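You operate a simulated robot arm through the tools that you are given. There is no shell and no other tool.

Carry out the task below with a simulated robot arm. There is one attempt and no reset: what you move stays moved.

Task
Dry the long board and set out the roll, the tomato and the olives.
Fine: rub the splash off with the blue sponge and put it back before the food goes on. Set down upright: what you pick out. What is to be rubbed or washed off counts as gone when no trace of it is left.

The check looks at the end state, three seconds after you hand in, the way a careful person would. Anything else that was tipped, shoved, dropped, spilled or broken makes it a failure.

Robot
A 7-joint arm with a fingered hand, fixed in place. Base frame: the origin is at the foot of the arm, x ahead of it, y to its left, z up. Lengths are in mm, angles in degrees, forces in N, time in s.
Its first joint turns from -115.0 to 115.0 degrees. Payload 5 kg.
The tool frame sits at the grasp point between the pads (the TCP): z along the fingers, y along the line on which they close. The tips reach 32 mm beyond it. The gripper opens to 160 mm. The gripper's body begins 89 mm behind the TCP. The gripper is a hand of 4 fingers: y runs from the thumb to the fingers, the wrist lies at [0, 0, -267] in the tool frame, and closing takes about 1.5 s.
Orientation is that of the tool frame in the base frame, as [roll, pitch, yaw] about the fixed x, y, z axes, in that order (R = Rz(yaw) Ry(pitch) Rx(roll)). With the fingers straight down and closing along the base's y, the tool's x points along the base's -x, its y along +y and its z along -z.

Tools
- The arm moves only by the tool step_arm. Its argument "targets" is a list of rows, each an object of numbers (a shift or turn left out is 0, a gripper value left out holds the last): "rx", "ry", "rz": the turn, a rotation vector about the base's x, y, z in degrees; "dx", "dy", "dz": the shift along the base's x, y, z in mm. In form: [{"rx": .., "ry": .., "rz": .., "dx": .., "dy": .., "dz": ..}, ...]. A call has 1 to 20 rows; each row is the pose to reach, as a shift and turn from the pose commanded when the call began. "grip" is the gripper command, from -1 (fully open) to 1 (shut), values between in proportion, set as the call begins (left out, the last holds). Each row takes 0.2 s and may step no farther than 50 mm and 8.6 degrees from the row before; otherwise, or with a gripper value out of range, the whole call is refused. Where a pose cannot be reached the arm comes as near as it can. A force on the tool above 40 N (or 10 N above the force at the start of the call, whichever is more), or a blocked arm, ends the call early, and 0.2 s more pass. The fingers move at their own pace (about 45 mm/s each) and stop on an object; they squeeze with about 23 N. The grip force told is the motor's: it shows also when the fingers shut on nothing. Time passes only in rows, and 0.2 s behind the last, so rows that repeat a pose let the fingers close. It gives the time, the measured TCP pose, the force on the tool (base axes), the opening and the grip force at its end, in the units of the frame above (readings bear some noise), with the torque about the TCP (base axes, N m) and any sound that the robot's microphone picked up.
- Cameras (640 x 400 px; columns grow to the right, rows downward): "scene" is fixed at [218.1, -650.5, 1500.7]; the picture's right is [0.76, -0.64, 0.00], its down [-0.61, -0.72, -0.33] and it looks along [0.21, 0.25, -0.94] (base axes); focal length 219 px, centre (320, 200). "wrist" rides on the gripper at [80, -4, -114] in the tool frame; the picture's right is [0.05, 1.00, 0.00], its down [-0.82, 0.04, -0.58] and it looks along [-0.58, 0.03, 0.82] (tool axes); focal length 265 px, centre (320, 200). There is no depth. A picture from a camera that has moved, and an enlarged one, comes with that camera's place and axes in the base frame and with its lens.
- get_image(camera): a new picture of that camera. The clock stands still meanwhile.
- raise_lower(by): slides the trunk up (or, below 0, down) by that many mm; the arm rides with it, the base frame stays. It gives what a move gives, with no picture.
- move_fingers(finger1, finger2, finger3, thumb_bend): sets how far each is bent, from 0 (flat) to 1 (curled in); at 0.3 the hand is open as for a grip, at 0.7 the pads meet at the TCP. One left out holds its place. A second passes; each finger stops where it meets its share of the squeeze, and holds until it gets a number again. A gripper value or a shape takes the hand back. It gives what a move gives, with no picture; readings hold the bend of each and the force on the fingers (four entries, about 0 where the hand has none), thumb and palm.
- grasp_type(shape): the hand has 4 fingers and takes this shape, open, in about a second: jaw (thumb against the fingers, like two jaws); tri (thumb and two fingers); tip (a fingertip pinch); poke (one finger out to press); point (the index stretched); flat (the hand flat); cup (the hand cupped); fist (a fist). The gripper value then closes the fingers along that shape, each until it touches; the sizes above hold for jaw. It gives what a move gives, with no picture.
- enlarge(camera, box): a new picture of the part [left, top, right, bottom] of that camera's present view, enlarged. The clock stands still meanwhile.
- job_done(): hands the job in; it is judged then, once.

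Places have to be worked out from the pictures, the camera data and where the tool is seen. Open the gripper and draw the arm clear of the work before you hand the job in, unless the task says otherwise.

The tools are called after "Emit:" as a command line: name --argument value ..., lists and objects as JSON in quotes. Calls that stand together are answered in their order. step_arm: Moves the arm, as the interface text tells. Its arguments: {"type":"object","properties":{"targets":{"type":"array","items":{"type":"object","properties":{"rx":{"type":"number"},"ry":{"type":"number"},"rz":{"type":"number"},"dx":{"type":"number"},"dy":{"type":"number"},"dz":{"type":"number"}}}},"grip":{"type":"number"}},"required":["targets"]} The other tools are called the same way: raise_lower (by) slides the trunk up or down; grasp_type (shape) gives the hand a shape; move_fingers (finger1, finger2, finger3, thumb_bend) moves the fingers one by one; get_image (camera) takes a picture; enlarge (camera, box) takes an enlarged picture of a part of a camera's view; job_done () hands the job in.

At the start:

```text
t: 0.0
position: [317.9, -407.8, 1194.2]
tool_rot: [180.0, 0.0, -179.9]
ft_force: [-0.1, 0.5, 0.3]
ft_torque: [-0.01, 0.01, 0.01]
grip_width: 159.9
grip_force: 0.0
shape: jaw
bend: [0.3, 0.3, 0.3, 0.3]
finger forces: [0.0, 0.0, 0.0, 0.0, 0.0, 0.0]
trunk travel left (down, up): [-700.0, 290.0]
```

scene: 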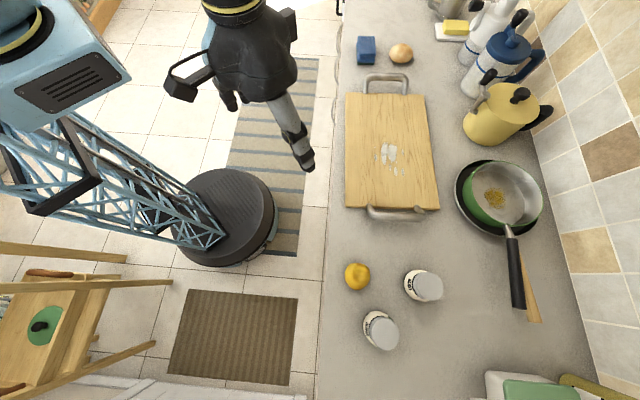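
wrist: 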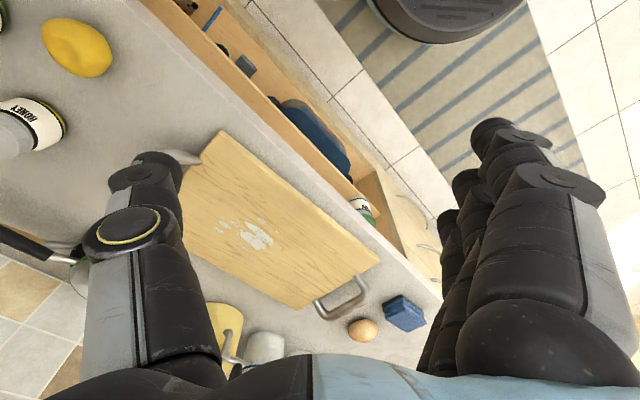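

I'll start by looking closer at the counter to identify the items.

Emit:
enlarge --camera "scene" --box '[320, 0, 480, 100]'

Emit:
enlarge --camera "scene" --box '[320, 240, 480, 360]'

Emit:
enlarge --camera "scene" --box '[320, 80, 480, 230]'

Emit:
enlarge --camera "scene" --box '[420, 0, 580, 240]'

Emit:
enlarge --camera "wrist" --box '[160, 0, 460, 300]'

```text
4.00 times, centred on (400, 50) of scene
camera zoom: at [218.1, -650.5, 1500.7], right [0.76, -0.64, 0.0], down [-0.61, -0.72, -0.33], along [0.21, 0.25, -0.94], focal length 877 px, centre (0, 800)
```

zoom: 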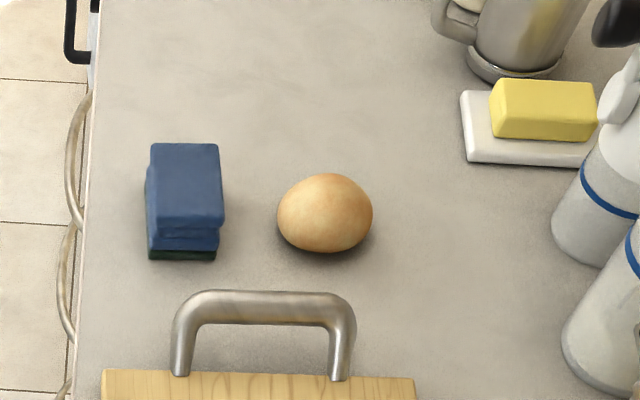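

```text
3.33 times, centred on (400, 300) of scene
camera zoom: at [218.1, -650.5, 1500.7], right [0.76, -0.64, 0.0], down [-0.61, -0.72, -0.33], along [0.21, 0.25, -0.94], focal length 731 px, centre (53, -133)
```

zoom: 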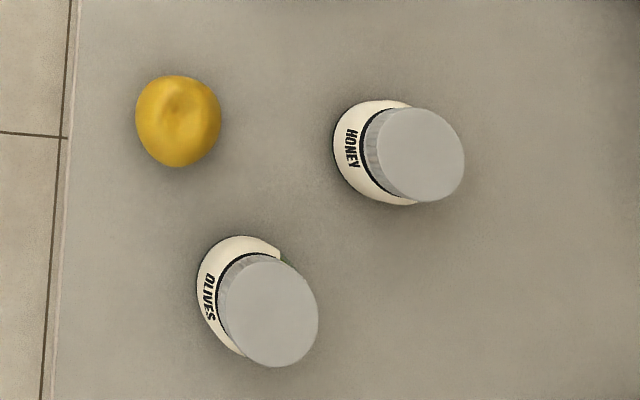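

```text
2.67 times, centred on (400, 155) of scene
camera zoom: at [218.1, -650.5, 1500.7], right [0.76, -0.64, 0.0], down [-0.61, -0.72, -0.33], along [0.21, 0.25, -0.94], focal length 585 px, centre (107, 320)
```

zoom: 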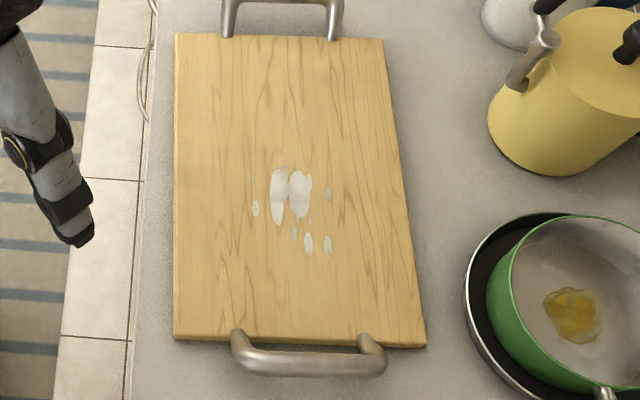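

```text
1.67 times, centred on (500, 120) of scene
camera zoom: at [218.1, -650.5, 1500.7], right [0.76, -0.64, 0.0], down [-0.61, -0.72, -0.33], along [0.21, 0.25, -0.94], focal length 366 px, centre (20, 333)
```

zoom: 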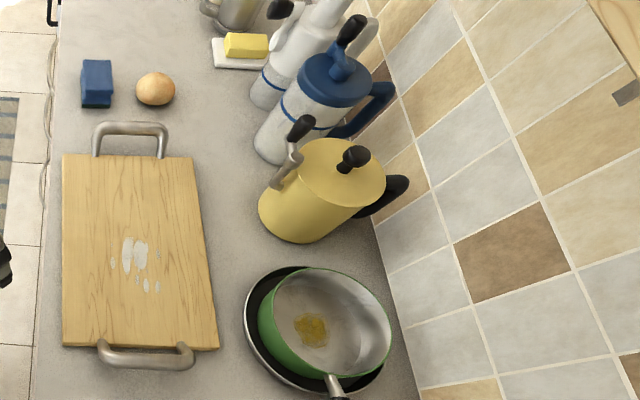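

```text
1.33 times, centred on (310, 150) of wrist
camera zoom: at [236.6, -414.6, 1307.1], right [-0.05, 1.0, 0.0], down [0.82, 0.04, 0.58], along [0.58, 0.03, -0.82], focal length 354 px, centre (333, 267)
```

zoom: 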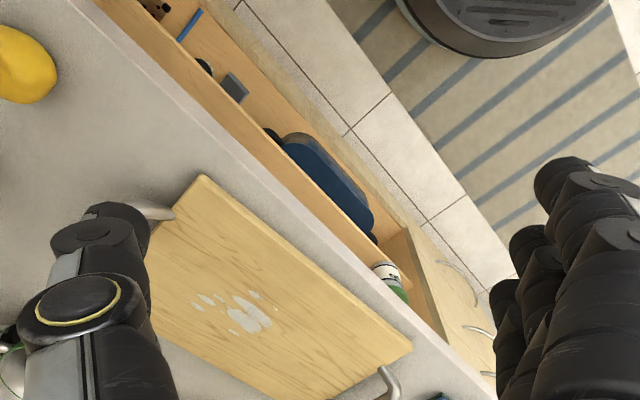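

The counter seems to be around z≈900 with the board top near z≈917. Let me look in more detail at the yellow thing, the drawer contents, the stool and the sponge.

Emit:
enlarge --camera "wrist" --box '[0, 0, 160, 160]'

Emit:
enlarge --camera "wrist" --box '[180, 0, 440, 260]'

Emit:
enlarge --camera "wrist" --box '[310, 270, 450, 350]'

Emit:
enlarge --camera "scene" --box '[345, 25, 425, 75]'

Emit:
enlarge --camera "scene" --box '[0, 240, 180, 400]'

Emit:
enlarge --camera "scene" --box '[335, 250, 455, 360]'

Emit:
enlarge --camera "scene" --box '[440, 260, 640, 400]'

```text
2.50 times, centred on (80, 80) of wrist
camera zoom: at [236.6, -414.6, 1307.1], right [-0.05, 1.0, 0.0], down [0.82, 0.04, 0.58], along [0.58, 0.03, -0.82], focal length 664 px, centre (920, 500)
```

zoom: 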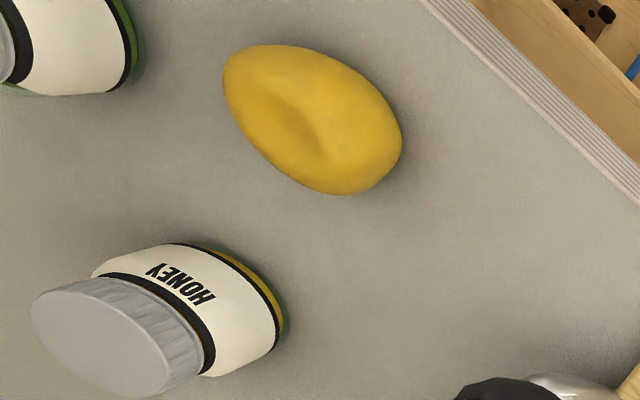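

```text
1.54 times, centred on (310, 130) of wrist
camera zoom: at [236.6, -414.6, 1307.1], right [-0.05, 1.0, 0.0], down [0.82, 0.04, 0.58], along [0.58, 0.03, -0.82], focal length 408 px, centre (335, 308)
```

zoom: 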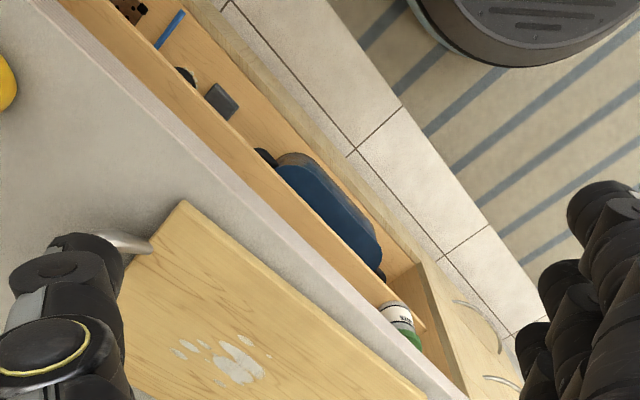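

```text
4.57 times, centred on (380, 310) of wrist
camera zoom: at [236.6, -414.6, 1307.1], right [-0.05, 1.0, 0.0], down [0.82, 0.04, 0.58], along [0.58, 0.03, -0.82], focal length 1213 px, centre (46, -303)
```

zoom: 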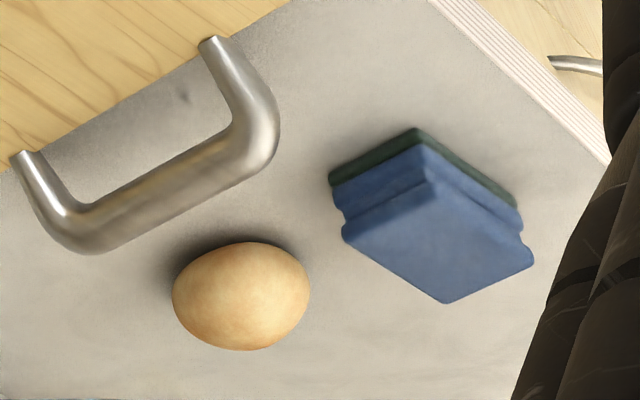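

```text
8.00 times, centred on (385, 50) of scene
camera zoom: at [218.1, -650.5, 1500.7], right [0.76, -0.64, 0.0], down [-0.61, -0.72, -0.33], along [0.21, 0.25, -0.94], focal length 1755 px, centre (-200, 1400)
```

zoom: 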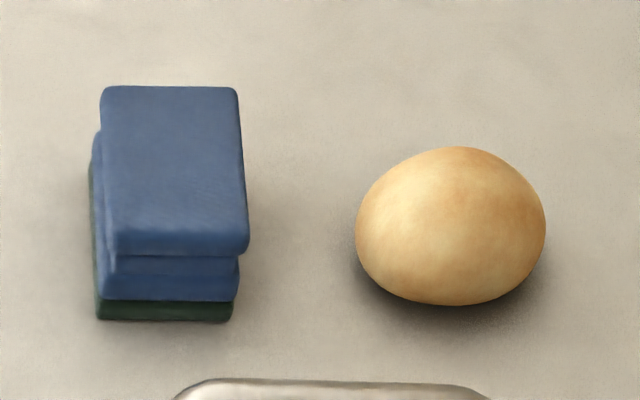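

```text
2.50 times, centred on (90, 320) of scene
camera zoom: at [218.1, -650.5, 1500.7], right [0.76, -0.64, 0.0], down [-0.61, -0.72, -0.33], along [0.21, 0.25, -0.94], focal length 548 px, centre (895, -100)
```

zoom: 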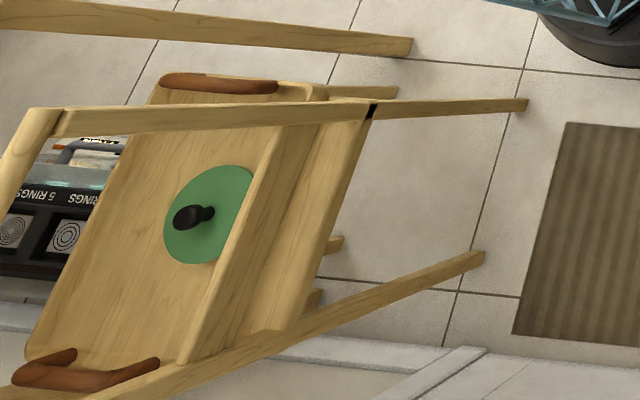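

```text
3.64 times, centred on (395, 305) of scene
camera zoom: at [218.1, -650.5, 1500.7], right [0.76, -0.64, 0.0], down [-0.61, -0.72, -0.33], along [0.21, 0.25, -0.94], focal length 798 px, centre (47, -182)
```

zoom: 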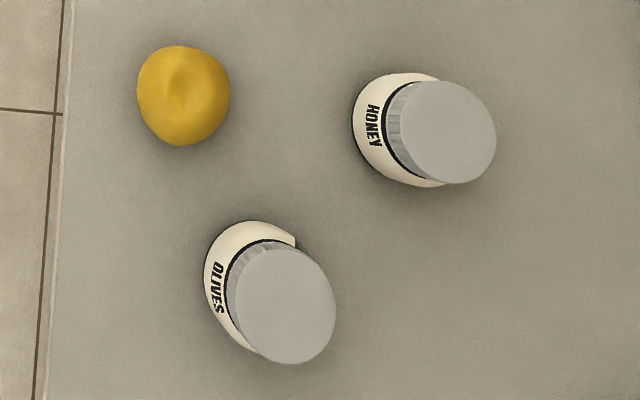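

```text
2.86 times, centred on (540, 330) of scene
camera zoom: at [218.1, -650.5, 1500.7], right [0.76, -0.64, 0.0], down [-0.61, -0.72, -0.33], along [0.21, 0.25, -0.94], focal length 627 px, centre (-309, -171)
```

zoom: 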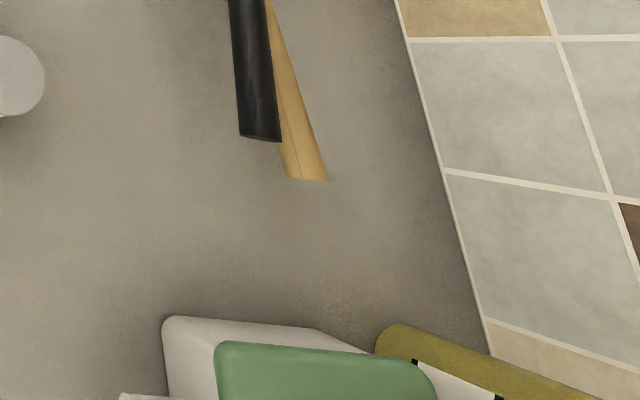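

The yellow item with the dimpled top should be the tomato; olives jar is on the counter beside it; the roll and blue sponge are at the far end. Sponge estimated centre ≈ (861,-151), lying with its long side along the counter (~48° from x). I move the hand over toward it, turning by 49°, to view it with the wrist camera.

Emit:
step_arm --targets '[{"dx": 39, "dy": 14, "dz": -7, "rz": 4}, {"dx": 78, "dy": 29, "dz": -14, "rz": 8}, {"dx": 118, "dy": 43, "dz": -21, "rz": 12}, {"dx": 157, "dy": 58, "dz": -28, "rz": 16}, {"dx": 196, "dy": 72, "dz": -35, "rz": 20}, {"dx": 236, "dy": 86, "dz": -42, "rz": 24}, {"dx": 275, "dy": 101, "dz": -49, "rz": 28}, {"dx": 314, "dy": 115, "dz": -56, "rz": 32}, {"dx": 354, "dy": 130, "dz": -63, "rz": 37}, {"dx": 393, "dy": 144, "dz": -70, "rz": 41}, {"dx": 432, "dy": 158, "dz": -77, "rz": 45}, {"dx": 472, "dy": 173, "dz": -84, "rz": 49}, {"dx": 472, "dy": 173, "dz": -84, "rz": 49}]' --grip -1

Emit:
get_image --camera "wrist"

Emit:
get_image --camera "scene"

```text
t: 2.8
position: [789.3, -232.4, 1111.3]
tool_rot: [-180.0, 0.0, -130.9]
ft_force: [-0.6, 0.0, 0.7]
ft_torque: [0.06, -0.01, -0.01]
grip_width: 159.7
grip_force: 0.0
shape: jaw
bend: [0.3, 0.3, 0.3, 0.3]
finger forces: [0.1, 0.0, 0.0, 0.0, 0.0, 0.0]
trunk travel left (down, up): [-700.0, 290.0]
```

```text
taken
camera wrist: at [739.8, -299.3, 1223.8], right [-0.79, 0.61, 0.0], down [0.5, 0.64, 0.58], along [0.36, 0.45, -0.82], focal length 265 px, centre (320, 200)
```

wrist: 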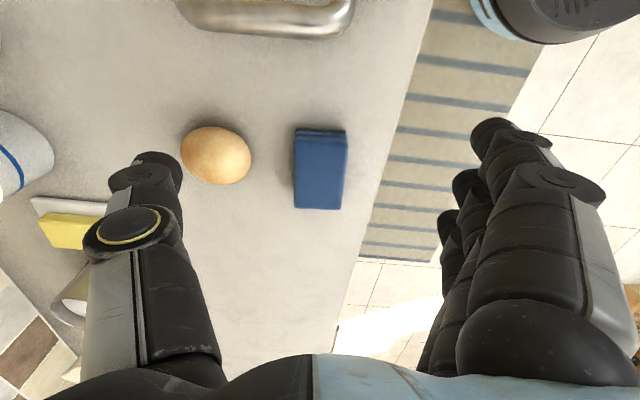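

```text
taken
```

scene: 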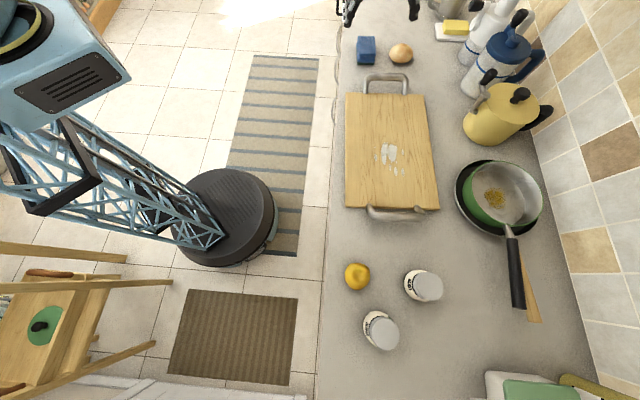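

The sponge is near the middle of the wrist view; I zoom in to measure its edges and angle, and take a closer look at the roll too.

Emit:
enlarge --camera "wrist" --box '[240, 100, 400, 230]'

Emit:
enlarge --camera "wrist" --box '[160, 0, 360, 220]'

```text
3.08 times, centred on (320, 165) of wrist
camera zoom: at [739.8, -299.3, 1223.8], right [-0.79, 0.61, 0.0], down [0.5, 0.64, 0.58], along [0.36, 0.45, -0.82], focal length 817 px, centre (320, 308)
```

zoom: 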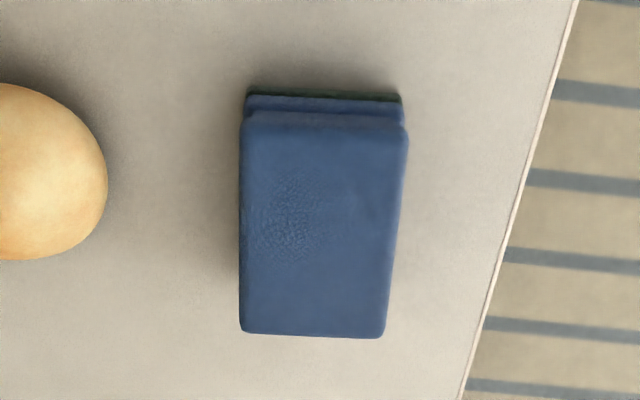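

```text
1.82 times, centred on (260, 110) of wrist
camera zoom: at [739.8, -299.3, 1223.8], right [-0.79, 0.61, 0.0], down [0.5, 0.64, 0.58], along [0.36, 0.45, -0.82], focal length 483 px, centre (429, 364)
```

zoom: 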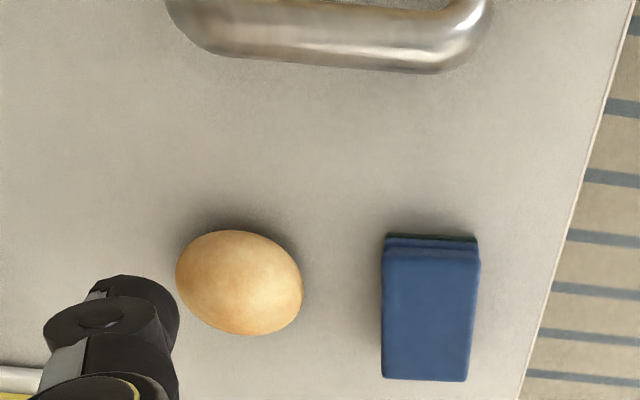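

The sponge is ~62×97 mm, centred near (844,-166) with its long axis at ~49°, matching the hand's yaw. The roll is ~128 mm away so I narrow the hand to ~95 mm and move above the sponge, stopping high for another look.

Emit:
step_arm --targets '[{"dx": 18, "dy": 22, "dz": -30}, {"dx": 36, "dy": 44, "dz": -60}, {"dx": 55, "dy": 66, "dz": -90}, {"dx": 55, "dy": 66, "dz": -90}, {"dx": 55, "dy": 66, "dz": -90}]' --grip -0.2

Emit:
get_image --camera "wrist"

Emit:
enlarge --camera "scene" --box '[320, 0, 480, 100]'

```text
t: 4.0
position: [844.6, -167.3, 1020.7]
tool_rot: [-180.0, 0.0, -130.9]
ft_force: [-0.3, 1.2, 0.0]
ft_torque: [-0.01, 0.01, -0.01]
grip_width: 96.4
grip_force: 0.1
shape: jaw
bend: [0.71, 0.71, 0.71, 0.69]
finger forces: [0.0, 0.1, 0.0, 0.1, 0.0, 0.0]
trunk travel left (down, up): [-700.0, 290.0]
```

```text
taken
camera wrist: at [794.3, -233.3, 1133.5], right [-0.79, 0.61, 0.0], down [0.5, 0.64, 0.58], along [0.35, 0.46, -0.82], focal length 265 px, centre (320, 200)
```

wrist: 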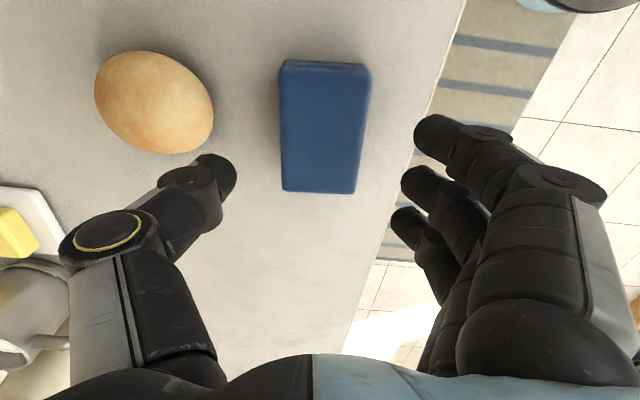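

```text
4.00 times, centred on (400, 50) of scene
camera zoom: at [218.1, -650.5, 1500.7], right [0.76, -0.64, 0.0], down [-0.61, -0.72, -0.33], along [0.21, 0.25, -0.94], focal length 877 px, centre (0, 800)
```

zoom: 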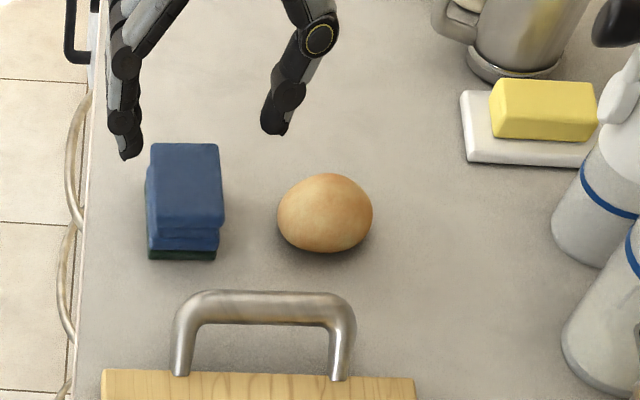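

Alignment looks good (sponge centred between thumb and fingers). I zoom in for accurate edges to pin down the height before descending.

Emit:
enlarge --camera "wrist" --box '[250, 40, 400, 210]'

```text
2.35 times, centred on (325, 125) of wrist
camera zoom: at [794.3, -233.3, 1133.5], right [-0.79, 0.61, 0.0], down [0.5, 0.64, 0.58], along [0.35, 0.46, -0.82], focal length 624 px, centre (308, 376)
```

zoom: 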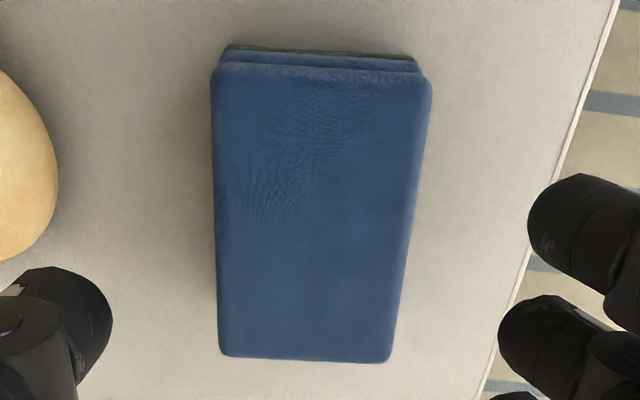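

Scale comparisons put the sponge top at roughly z≈948 and its centre at (841,-171). I descend straight down with fingers astride it to z≈975 and check.

Emit:
step_arm --targets '[{"dx": -3, "dy": -4, "dz": -15}, {"dx": -3, "dy": -4, "dz": -30}, {"dx": -3, "dy": -4, "dz": -45}]'

Emit:
get_image --camera "wrist"

Emit:
enlarge --camera "scene" --box '[335, 15, 415, 75]'

```text
t: 4.8
position: [843.2, -173.1, 975.5]
tool_rot: [-180.0, 0.0, -130.9]
ft_force: [0.2, -1.0, -0.3]
ft_torque: [0.02, -0.02, 0.03]
grip_width: 96.6
grip_force: 0.1
shape: jaw
bend: [0.71, 0.71, 0.71, 0.69]
finger forces: [0.1, 0.1, 0.0, 0.1, 0.0, 0.1]
trunk travel left (down, up): [-700.0, 290.0]
```

```text
taken
camera wrist: at [792.0, -238.3, 1087.9], right [-0.79, 0.62, 0.0], down [0.5, 0.64, 0.58], along [0.36, 0.46, -0.82], focal length 265 px, centre (320, 200)
```

wrist: 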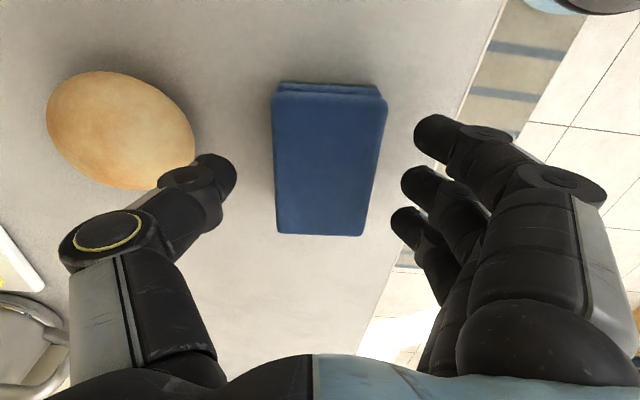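

```text
6.67 times, centred on (375, 45) of scene
camera zoom: at [218.1, -650.5, 1500.7], right [0.76, -0.64, 0.0], down [-0.61, -0.72, -0.33], along [0.21, 0.25, -0.94], focal length 1462 px, centre (-47, 1233)
```

zoom: 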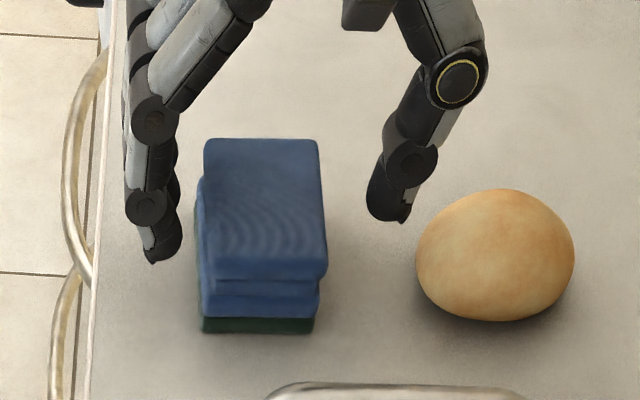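

Thumb clearance to the roll is modest, so I narrow to ~80 mm, shift 3 mm toward the finger side and lower to z≈952.

Emit:
step_arm --targets '[{"dx": -2, "dy": 2, "dz": 0}, {"dx": -2, "dy": 2, "dz": 0}, {"dx": -2, "dy": 2, "dz": -8}, {"dx": -2, "dy": 2, "dz": -16}, {"dx": -2, "dy": 2, "dz": -24}]' --grip 0.0

Emit:
enlarge --camera "scene" --box '[335, 15, 415, 75]'

Emit:
get_image --camera "wrist"

```text
t: 6.0
position: [839.1, -171.5, 951.2]
tool_rot: [180.0, 0.0, -131.0]
ft_force: [0.0, -1.1, -0.2]
ft_torque: [0.01, -0.01, 0.03]
grip_width: 80.8
grip_force: 0.2
shape: jaw
bend: [0.72, 0.72, 0.72, 0.7]
finger forces: [0.0, 0.0, 0.0, 0.0, 0.0, 0.0]
trunk travel left (down, up): [-700.0, 290.0]
```

```text
6.67 times, centred on (375, 45) of scene
camera zoom: at [218.1, -650.5, 1500.7], right [0.76, -0.64, 0.0], down [-0.61, -0.72, -0.33], along [0.21, 0.25, -0.94], focal length 1462 px, centre (-47, 1233)
```

zoom: 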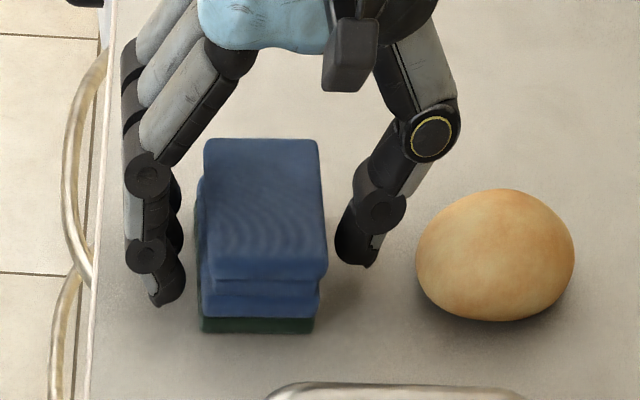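

```text
taken
camera wrist: at [789.7, -236.7, 1064.0], right [-0.79, 0.62, 0.0], down [0.5, 0.64, 0.58], along [0.36, 0.45, -0.82], focal length 265 px, centre (320, 200)
```

wrist: 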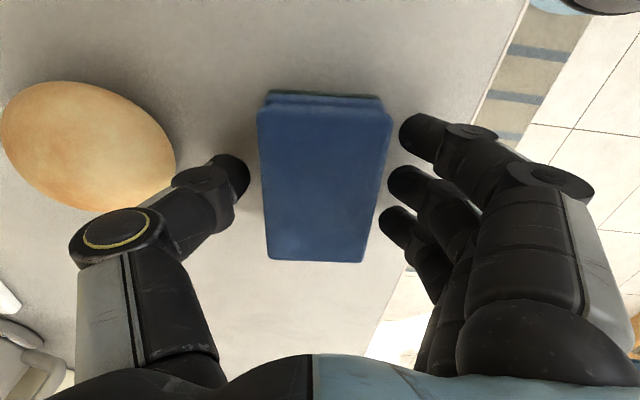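

The sponge top works out near z≈943 and the tips are now at ≈919 without contact. I lower in small 2 mm steps watching the force to find a good grip depth.

Emit:
step_arm --targets '[{"dz": -2}, {"dz": -4}, {"dz": -6}]'

Emit:
enlarge --camera "scene" --box '[345, 30, 405, 75]'

```text
t: 6.8
position: [839.2, -171.5, 944.8]
tool_rot: [180.0, 0.0, -130.8]
ft_force: [0.2, -0.4, -0.1]
ft_torque: [0.03, 0.03, 0.02]
grip_width: 81.0
grip_force: 0.0
shape: jaw
bend: [0.72, 0.72, 0.72, 0.7]
finger forces: [0.0, 0.0, 0.1, 0.1, 0.0, 0.0]
trunk travel left (down, up): [-700.0, 290.0]
```

```text
8.89 times, centred on (375, 52) of scene
camera zoom: at [218.1, -650.5, 1500.7], right [0.76, -0.64, 0.0], down [-0.61, -0.72, -0.33], along [0.21, 0.25, -0.94], focal length 1950 px, centre (-169, 1511)
```

zoom: 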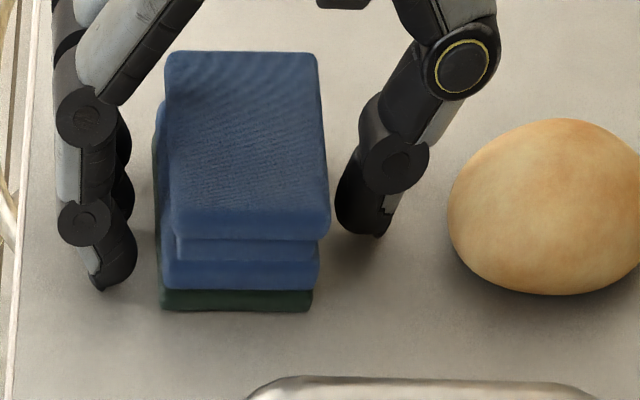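

Still no contact at tip z≈913. I continue down gently by 4 mm to feel for the counter.

Emit:
step_arm --targets '[{"dz": -1.5}, {"dz": -3}, {"dz": -4}]'

```text
t: 7.6
position: [840.1, -170.9, 943.0]
tool_rot: [-179.9, 0.0, -130.9]
ft_force: [-2.8, -0.4, 20.5]
ft_torque: [0.67, 0.86, 0.1]
grip_width: 80.6
grip_force: 0.0
shape: jaw
bend: [0.73, 0.73, 0.73, 0.7]
finger forces: [7.0, 6.8, 6.4, 0.0, 0.1, 0.0]
trunk travel left (down, up): [-700.0, 290.0]
```

The three fingers touched at TCP z≈943, so the counter is at z≈911. I rise 11 mm (tips ~10 mm above the counter) and close on the sponge.

Emit:
step_arm --targets '[{"dz": 6}, {"dz": 12}, {"dz": 12}]'

Emit:
step_arm --targets '[{"dz": 0}, {"dz": 0}, {"dz": 0}, {"dz": 0}, {"dz": 0}, {"dz": 0}, {"dz": 0}, {"dz": 0}]' --grip 1

Emit:
get_image --camera "wrist"

Emit:
enlarge --camera "scene" --box '[335, 15, 415, 75]'

```text
t: 8.4
position: [839.5, -171.2, 952.8]
tool_rot: [180.0, -0.1, -130.9]
ft_force: [-0.6, -0.7, 0.1]
ft_torque: [-0.02, 0.0, -0.01]
grip_width: 80.3
grip_force: 0.1
shape: jaw
bend: [0.72, 0.72, 0.72, 0.7]
finger forces: [0.1, 0.0, 0.0, 0.0, 0.0, 0.0]
trunk travel left (down, up): [-700.0, 290.0]
```

```text
t: 10.2
position: [840.5, -171.6, 952.0]
tool_rot: [180.0, 0.0, -130.9]
ft_force: [0.3, 0.0, -1.2]
ft_torque: [0.01, 0.02, 0.01]
grip_width: 56.3
grip_force: 23.1
shape: jaw
bend: [0.73, 0.73, 0.73, 0.7]
finger forces: [6.9, 6.9, 7.0, 0.0, 20.7, 0.0]
trunk travel left (down, up): [-700.0, 290.0]
```

```text
taken
camera wrist: at [789.6, -237.0, 1065.5], right [-0.79, 0.62, 0.0], down [0.5, 0.64, 0.58], along [0.36, 0.46, -0.82], focal length 265 px, centre (320, 200)
```

wrist: 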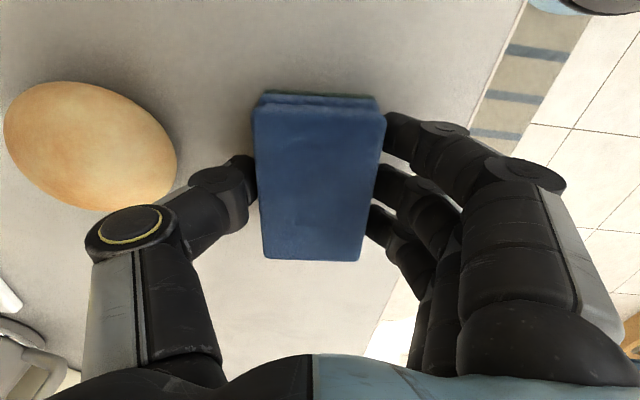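

```text
6.67 times, centred on (375, 45) of scene
camera zoom: at [218.1, -650.5, 1500.7], right [0.76, -0.64, 0.0], down [-0.61, -0.72, -0.33], along [0.21, 0.25, -0.94], focal length 1462 px, centre (-47, 1233)
```

zoom: 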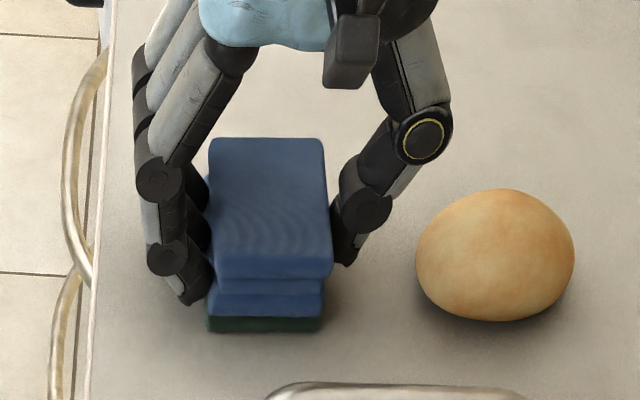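

Sponge is held (56 mm, 23 N); it shifted ~4 mm toward the wall while gripping, which I'll undo when putting it back. I lift it and carry it over the splash (≈(590,-528)).

Emit:
step_arm --targets '[{"dz": 25}, {"dz": 55}, {"dz": 90}, {"dx": -20, "dy": -28, "dz": 90}, {"dx": -48, "dy": -67, "dz": 90}, {"dx": -77, "dy": -107, "dz": 90}, {"dx": -105, "dy": -147, "dz": 90}, {"dx": -134, "dy": -187, "dz": 90}, {"dx": -163, "dy": -227, "dz": 90}, {"dx": -191, "dy": -267, "dz": 90}, {"dx": -220, "dy": -307, "dz": 90}, {"dx": -240, "dy": -340, "dz": 90}, {"dx": -251, "dy": -357, "dz": 90}, {"dx": -251, "dy": -357, "dz": 90}]'

Emit:
get_image --camera "wrist"

Emit:
get_image --camera "scene"

```text
t: 13.2
position: [588.9, -527.9, 1043.1]
tool_rot: [180.0, 0.0, -130.9]
ft_force: [0.3, -0.7, 0.6]
ft_torque: [0.01, -0.01, 0.0]
grip_width: 56.1
grip_force: 23.3
shape: jaw
bend: [0.73, 0.73, 0.73, 0.7]
finger forces: [6.8, 6.8, 6.8, 0.0, 20.5, 0.1]
trunk travel left (down, up): [-700.0, 290.0]
```

```text
taken
camera wrist: at [538.2, -593.6, 1155.5], right [-0.79, 0.61, 0.0], down [0.5, 0.64, 0.58], along [0.35, 0.46, -0.82], focal length 265 px, centre (320, 200)
```

wrist: 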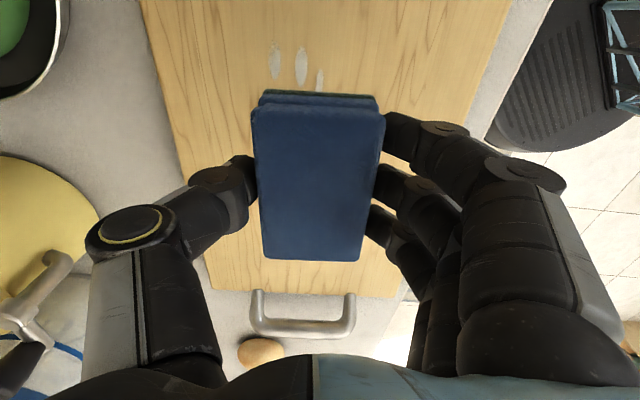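

```text
taken
```

scene: 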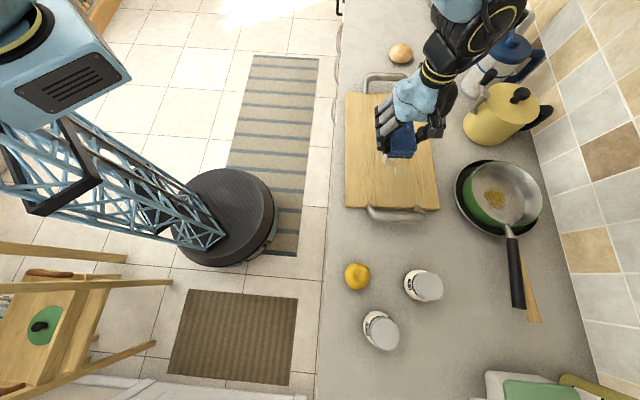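

The splash spots are where I computed them. I lower the sponge toward the board, then approach contact gently.

Emit:
step_arm --targets '[{"dz": -25}, {"dz": -50}, {"dz": -64}, {"dz": -68}]'

Emit:
step_arm --targets '[{"dz": -2}, {"dz": -4}, {"dz": -6}]'

```text
t: 14.2
position: [589.4, -527.3, 975.3]
tool_rot: [-180.0, 0.0, -130.8]
ft_force: [0.1, 0.4, -1.0]
ft_torque: [0.02, 0.01, 0.01]
grip_width: 56.2
grip_force: 22.6
shape: jaw
bend: [0.73, 0.73, 0.73, 0.7]
finger forces: [6.9, 6.8, 6.9, 0.0, 20.6, 0.0]
trunk travel left (down, up): [-700.0, 290.0]
```

```text
t: 15.0
position: [589.7, -528.1, 969.1]
tool_rot: [-179.9, 0.0, -130.9]
ft_force: [0.0, -0.5, 6.8]
ft_torque: [-0.01, 0.05, 0.0]
grip_width: 56.1
grip_force: 23.5
shape: jaw
bend: [0.73, 0.73, 0.73, 0.7]
finger forces: [7.5, 7.5, 7.8, 0.0, 21.9, 0.1]
trunk travel left (down, up): [-700.0, 290.0]
```

Contact with the board at TCP z≈969 (≈7 N), so board top ≈ 928. Now I rub back and forth over the splash area at this pressure.

Emit:
step_arm --targets '[{"dx": 13.1, "dy": 15.1, "dz": -0.3}, {"dx": 26.2, "dy": 30.2, "dz": -0.3}, {"dx": 6.5, "dy": 7.6, "dz": -0.3}, {"dx": -13.1, "dy": -15.1, "dz": -0.3}, {"dx": -29.5, "dy": -34, "dz": -0.3}, {"dx": -38.5, "dy": -26.2, "dz": -0.3}, {"dx": -48.4, "dy": -17.6, "dz": -0.3}, {"dx": -28.7, "dy": 5, "dz": -0.3}, {"dx": -9.1, "dy": 27.7, "dz": -0.3}, {"dx": 10.6, "dy": 50.4, "dz": -0.3}, {"dx": 29.5, "dy": 34, "dz": -0.3}, {"dx": 48.4, "dy": 17.6, "dz": -0.3}, {"dx": 28.7, "dy": -5, "dz": -0.3}, {"dx": 9.1, "dy": -27.7, "dz": -0.3}, {"dx": -10.6, "dy": -50.4, "dz": -0.3}, {"dx": -29.5, "dy": -34, "dz": -0.3}, {"dx": -9.8, "dy": -11.3, "dz": -0.3}, {"dx": 0, "dy": 0, "dz": -0.3}]'

Emit:
get_image --camera "wrist"

Emit:
enlarge --camera "scene" --box '[330, 80, 470, 230]'

```text
t: 18.8
position: [585.8, -530.1, 968.8]
tool_rot: [179.9, 0.0, -131.0]
ft_force: [-5.1, -4.9, 13.6]
ft_torque: [-0.04, 0.13, 0.05]
grip_width: 56.8
grip_force: 22.6
shape: jaw
bend: [0.74, 0.74, 0.74, 0.71]
finger forces: [7.8, 8.1, 8.5, 0.0, 23.5, 0.1]
trunk travel left (down, up): [-700.0, 290.0]
```

```text
taken
camera wrist: at [535.6, -595.5, 1081.9], right [-0.79, 0.62, 0.0], down [0.5, 0.64, 0.58], along [0.36, 0.45, -0.82], focal length 265 px, centre (320, 200)
```

wrist: 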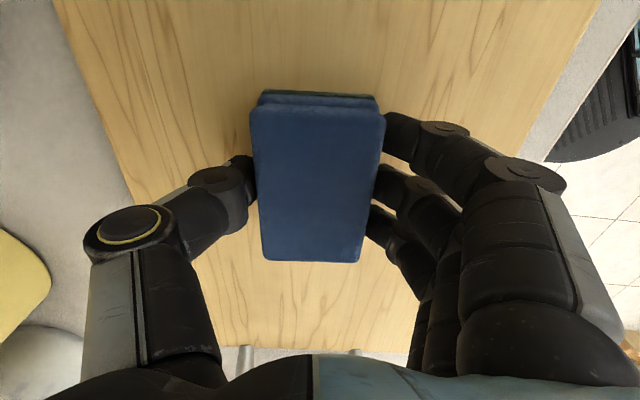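

```text
2.67 times, centred on (400, 155) of scene
camera zoom: at [218.1, -650.5, 1500.7], right [0.76, -0.64, 0.0], down [-0.61, -0.72, -0.33], along [0.21, 0.25, -0.94], focal length 585 px, centre (107, 320)
```

zoom: 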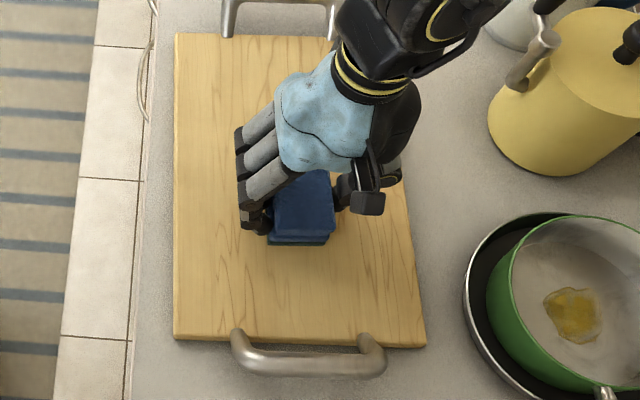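

The visible area looks clean and the board hasn't moved. I lift the sponge and move aside to inspect the whole board.

Emit:
step_arm --targets '[{"dz": 20}, {"dz": 50}, {"dz": 80}, {"dx": 25, "dy": 30, "dz": 90}, {"dx": 50, "dy": 65, "dz": 90}, {"dx": 78, "dy": 105, "dz": 90}, {"dx": 105, "dy": 145, "dz": 90}, {"dx": 130, "dy": 185, "dz": 90}, {"dx": 130, "dy": 185, "dz": 90}]'

Emit:
enlarge --camera "scene" --box '[330, 80, 470, 230]'

Emit:
enlarge --camera "scene" --box '[360, 120, 430, 190]'

```text
t: 20.8
position: [716.1, -342.1, 1060.2]
tool_rot: [-179.9, 0.0, -131.0]
ft_force: [0.6, -0.3, -0.4]
ft_torque: [0.03, 0.01, 0.01]
grip_width: 56.9
grip_force: 23.2
shape: jaw
bend: [0.74, 0.74, 0.74, 0.71]
finger forces: [7.2, 7.2, 7.4, 0.1, 21.9, 0.0]
trunk travel left (down, up): [-700.0, 290.0]
```

```text
2.67 times, centred on (400, 155) of scene
camera zoom: at [218.1, -650.5, 1500.7], right [0.76, -0.64, 0.0], down [-0.61, -0.72, -0.33], along [0.21, 0.25, -0.94], focal length 585 px, centre (107, 320)
```

zoom: 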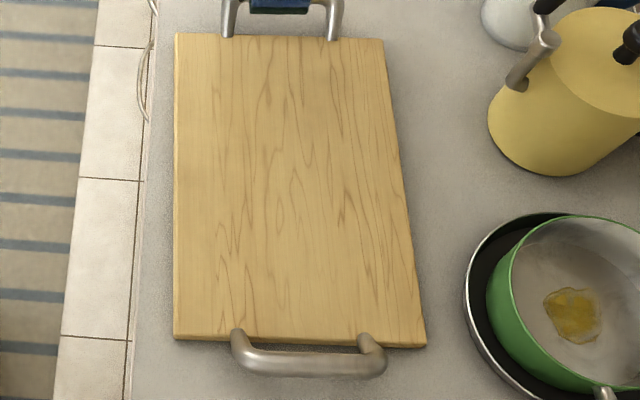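

```text
5.71 times, centred on (395, 155) of scene
camera zoom: at [218.1, -650.5, 1500.7], right [0.76, -0.64, 0.0], down [-0.61, -0.72, -0.33], along [0.21, 0.25, -0.94], focal length 1253 px, centre (-109, 457)
```

zoom: 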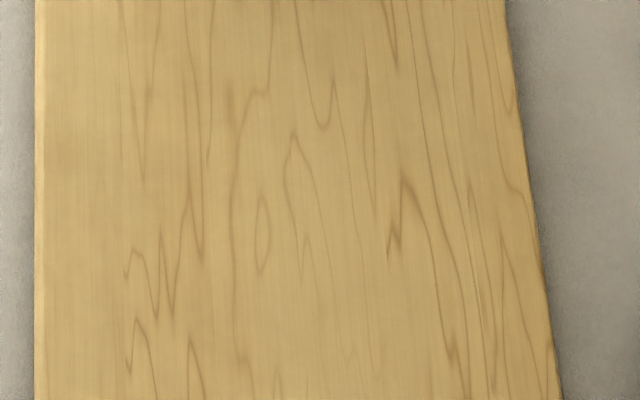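

The board is completely clean. Now I carry the sponge back to above its original place.

Emit:
step_arm --targets '[{"dx": 24, "dy": 34}, {"dx": 50, "dy": 71}, {"dx": 76, "dy": 108}, {"dx": 101, "dy": 144}, {"dx": 121.4, "dy": 173.1}, {"dx": 121.4, "dy": 173.1, "dz": -25}, {"dx": 121.4, "dy": 173.1, "dz": -50}, {"dx": 121.4, "dy": 173.1, "dz": -70}, {"dx": 121.4, "dy": 173.1, "dz": -70}]'

Emit:
get_image --camera "wrist"

Emit:
enlarge --camera "scene" --box '[335, 15, 415, 75]'

```text
t: 22.8
position: [839.2, -169.9, 988.0]
tool_rot: [180.0, -0.1, -130.9]
ft_force: [-0.1, -0.3, -0.1]
ft_torque: [0.0, 0.03, -0.02]
grip_width: 56.3
grip_force: 22.6
shape: jaw
bend: [0.74, 0.74, 0.74, 0.71]
finger forces: [7.3, 7.2, 7.3, 0.0, 21.6, 0.0]
trunk travel left (down, up): [-700.0, 290.0]
```

```text
taken
camera wrist: at [789.3, -234.4, 1100.6], right [-0.79, 0.62, 0.0], down [0.5, 0.64, 0.58], along [0.36, 0.46, -0.82], focal length 265 px, centre (320, 200)
```

wrist: 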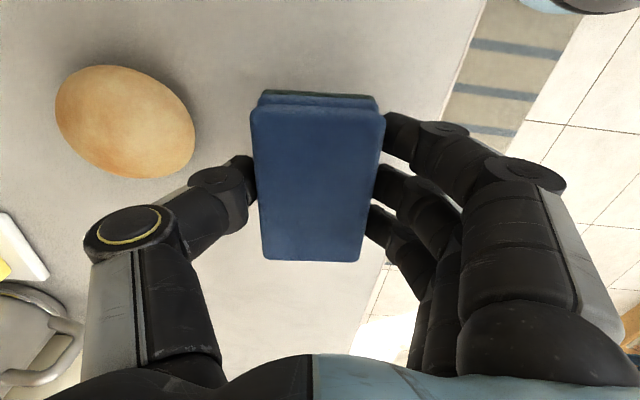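

```text
6.67 times, centred on (375, 45) of scene
camera zoom: at [218.1, -650.5, 1500.7], right [0.76, -0.64, 0.0], down [-0.61, -0.72, -0.33], along [0.21, 0.25, -0.94], focal length 1462 px, centre (-47, 1233)
```

zoom: 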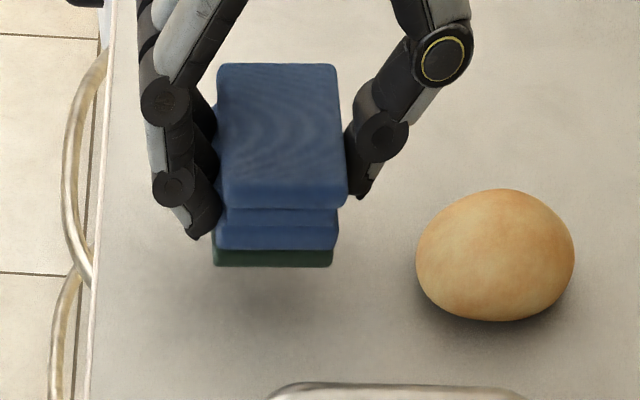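

I lower the sponge to the counter with a slight correction of (-2,+1) mm, slowly near contact.

Emit:
step_arm --targets '[{"dx": -2, "dy": 1, "dz": -15}, {"dx": -2, "dy": 1, "dz": -28}, {"dx": -2, "dy": 1, "dz": -32}, {"dx": -2, "dy": 1, "dz": -34}, {"dx": -2, "dy": 1, "dz": -34}]'

Emit:
enlarge --camera "scene" --box '[335, 15, 415, 75]'

```text
t: 24.0
position: [837.9, -169.5, 955.1]
tool_rot: [180.0, 0.0, -130.8]
ft_force: [-0.4, 0.3, -0.2]
ft_torque: [-0.02, -0.01, 0.02]
grip_width: 56.9
grip_force: 22.9
shape: jaw
bend: [0.74, 0.74, 0.74, 0.71]
finger forces: [7.1, 7.2, 7.3, 0.0, 21.7, 0.0]
trunk travel left (down, up): [-700.0, 290.0]
```

```text
6.67 times, centred on (375, 45) of scene
camera zoom: at [218.1, -650.5, 1500.7], right [0.76, -0.64, 0.0], down [-0.61, -0.72, -0.33], along [0.21, 0.25, -0.94], focal length 1462 px, centre (-47, 1233)
```

zoom: 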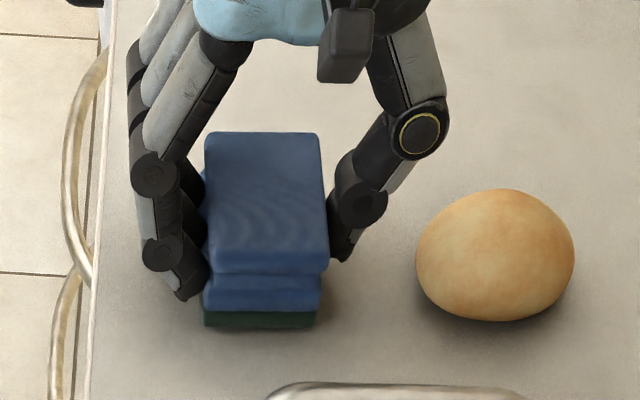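

Almost down and matching its original spot within a couple of pixels; I lower a few millimetres more until light contact.

Emit:
step_arm --targets '[{"dx": -0.5, "dz": -1}, {"dx": -0.5, "dz": -2}, {"dx": -0.5, "dz": -3}]'

```text
t: 24.8
position: [838.1, -169.1, 951.8]
tool_rot: [-179.9, -0.1, -130.9]
ft_force: [-0.5, 0.2, 0.3]
ft_torque: [0.02, -0.02, 0.01]
grip_width: 56.4
grip_force: 22.4
shape: jaw
bend: [0.74, 0.74, 0.74, 0.71]
finger forces: [7.2, 7.2, 7.2, 0.0, 21.7, 0.0]
trunk travel left (down, up): [-700.0, 290.0]
```

Emit:
step_arm --targets '[{"dz": -0.7}, {"dz": -1.4}]'

```text
t: 25.4
position: [836.7, -170.0, 950.4]
tool_rot: [-179.9, 0.1, -130.9]
ft_force: [-1.3, -1.0, 8.2]
ft_torque: [0.05, 0.06, -0.03]
grip_width: 56.6
grip_force: 22.5
shape: jaw
bend: [0.74, 0.74, 0.74, 0.71]
finger forces: [7.4, 7.3, 7.5, 0.0, 22.1, 0.1]
trunk travel left (down, up): [-700.0, 290.0]
```

Contact (8 N). I open to 80 mm (thumb clear of the roll) and lift straight up.

Emit:
step_arm --targets '[{"dz": 0.5}, {"dz": 0.5}, {"dz": 0.5}, {"dz": 0.5}, {"dz": 0.5}]' --grip 0.0

Emit:
step_arm --targets '[{"dz": 10}, {"dz": 30}, {"dz": 60}, {"dz": 100}, {"dz": 130}]'

Emit:
get_image --camera "wrist"

Emit:
enlarge --camera "scene" --box '[335, 15, 415, 75]'

```text
t: 26.6
position: [837.2, -168.7, 951.3]
tool_rot: [-179.9, 0.1, -130.9]
ft_force: [0.3, -0.9, -0.6]
ft_torque: [0.01, -0.04, -0.01]
grip_width: 79.0
grip_force: 0.1
shape: jaw
bend: [0.72, 0.72, 0.72, 0.7]
finger forces: [0.0, 0.0, 0.0, 0.1, 0.1, 0.0]
trunk travel left (down, up): [-700.0, 290.0]
```

```text
t: 27.8
position: [837.5, -167.8, 1081.9]
tool_rot: [180.0, 0.0, -131.0]
ft_force: [-0.4, 0.2, -1.6]
ft_torque: [0.01, -0.01, -0.02]
grip_width: 79.0
grip_force: 0.0
shape: jaw
bend: [0.72, 0.72, 0.72, 0.7]
finger forces: [0.0, 0.0, 0.1, 0.0, 0.0, 0.0]
trunk travel left (down, up): [-700.0, 290.0]
```

```text
taken
camera wrist: at [787.4, -233.6, 1194.9], right [-0.79, 0.62, 0.0], down [0.5, 0.64, 0.58], along [0.36, 0.45, -0.82], focal length 265 px, centre (320, 200)
```

wrist: 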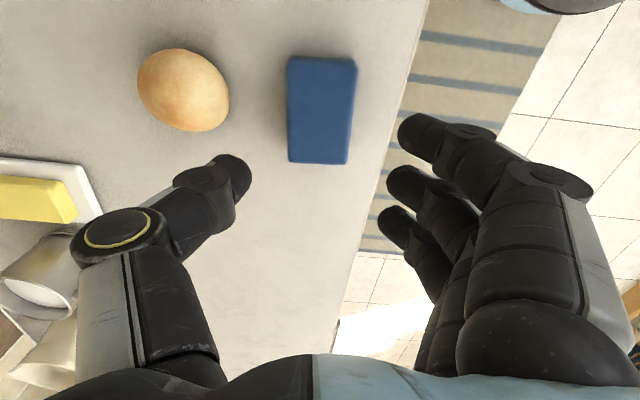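

```text
6.67 times, centred on (375, 45) of scene
camera zoom: at [218.1, -650.5, 1500.7], right [0.76, -0.64, 0.0], down [-0.61, -0.72, -0.33], along [0.21, 0.25, -0.94], focal length 1462 px, centre (-47, 1233)
```

zoom: 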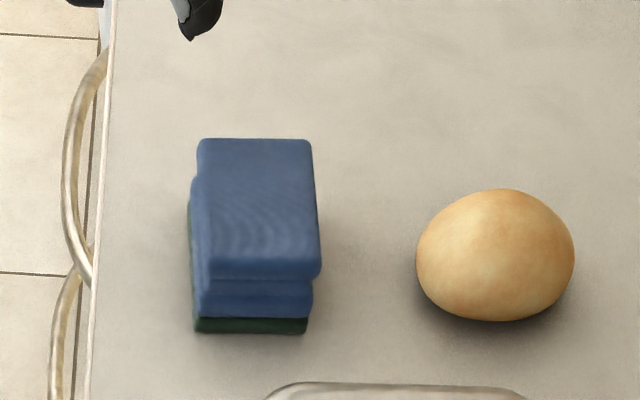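

Sponge is back within a few mm of where it was. The roll's centre triangulates to ≈(919,-265), about 84 mm wide; I open to ~120 mm and move above it at a safe height.

Emit:
step_arm --targets '[{"dx": 20, "dy": -24}, {"dx": 41, "dy": -49}, {"dx": 62, "dy": -73}, {"dx": 82, "dy": -97, "dz": -15}, {"dx": 82, "dy": -97, "dz": -40}, {"dx": 82, "dy": -97, "dz": -50}, {"dx": 82, "dy": -97, "dz": -50}]' --grip -0.5

Emit:
get_image --camera "wrist"

Emit:
enlarge --camera "scene" --box '[340, 5, 450, 85]'

```text
t: 29.4
position: [918.5, -264.2, 1032.7]
tool_rot: [-180.0, 0.0, -130.9]
ft_force: [0.4, -0.2, -0.3]
ft_torque: [-0.02, 0.03, 0.03]
grip_width: 119.5
grip_force: 0.1
shape: jaw
bend: [0.63, 0.63, 0.63, 0.6]
finger forces: [0.0, 0.0, 0.0, 0.0, 0.0, 0.0]
trunk travel left (down, up): [-700.0, 290.0]
```

```text
taken
camera wrist: at [868.5, -330.9, 1145.2], right [-0.79, 0.62, 0.0], down [0.5, 0.64, 0.58], along [0.36, 0.46, -0.82], focal length 265 px, centre (320, 200)
```

wrist: 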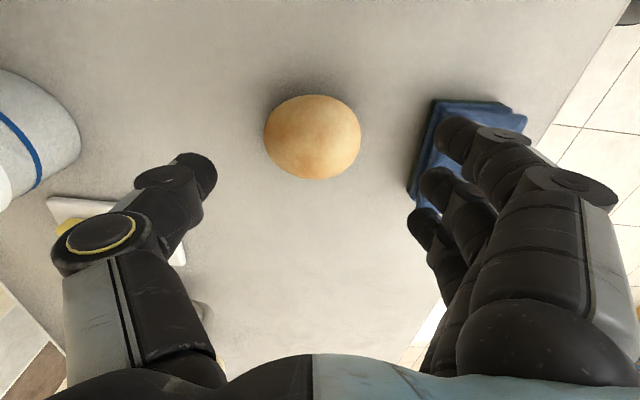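

```text
5.00 times, centred on (395, 45) of scene
camera zoom: at [218.1, -650.5, 1500.7], right [0.76, -0.64, 0.0], down [-0.61, -0.72, -0.33], along [0.21, 0.25, -0.94], focal length 1097 px, centre (-55, 975)
```

zoom: 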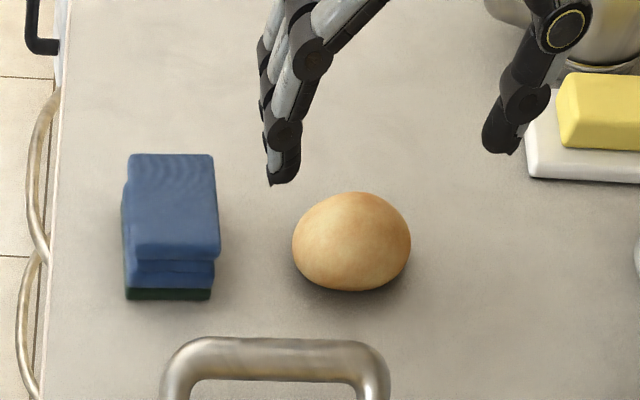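

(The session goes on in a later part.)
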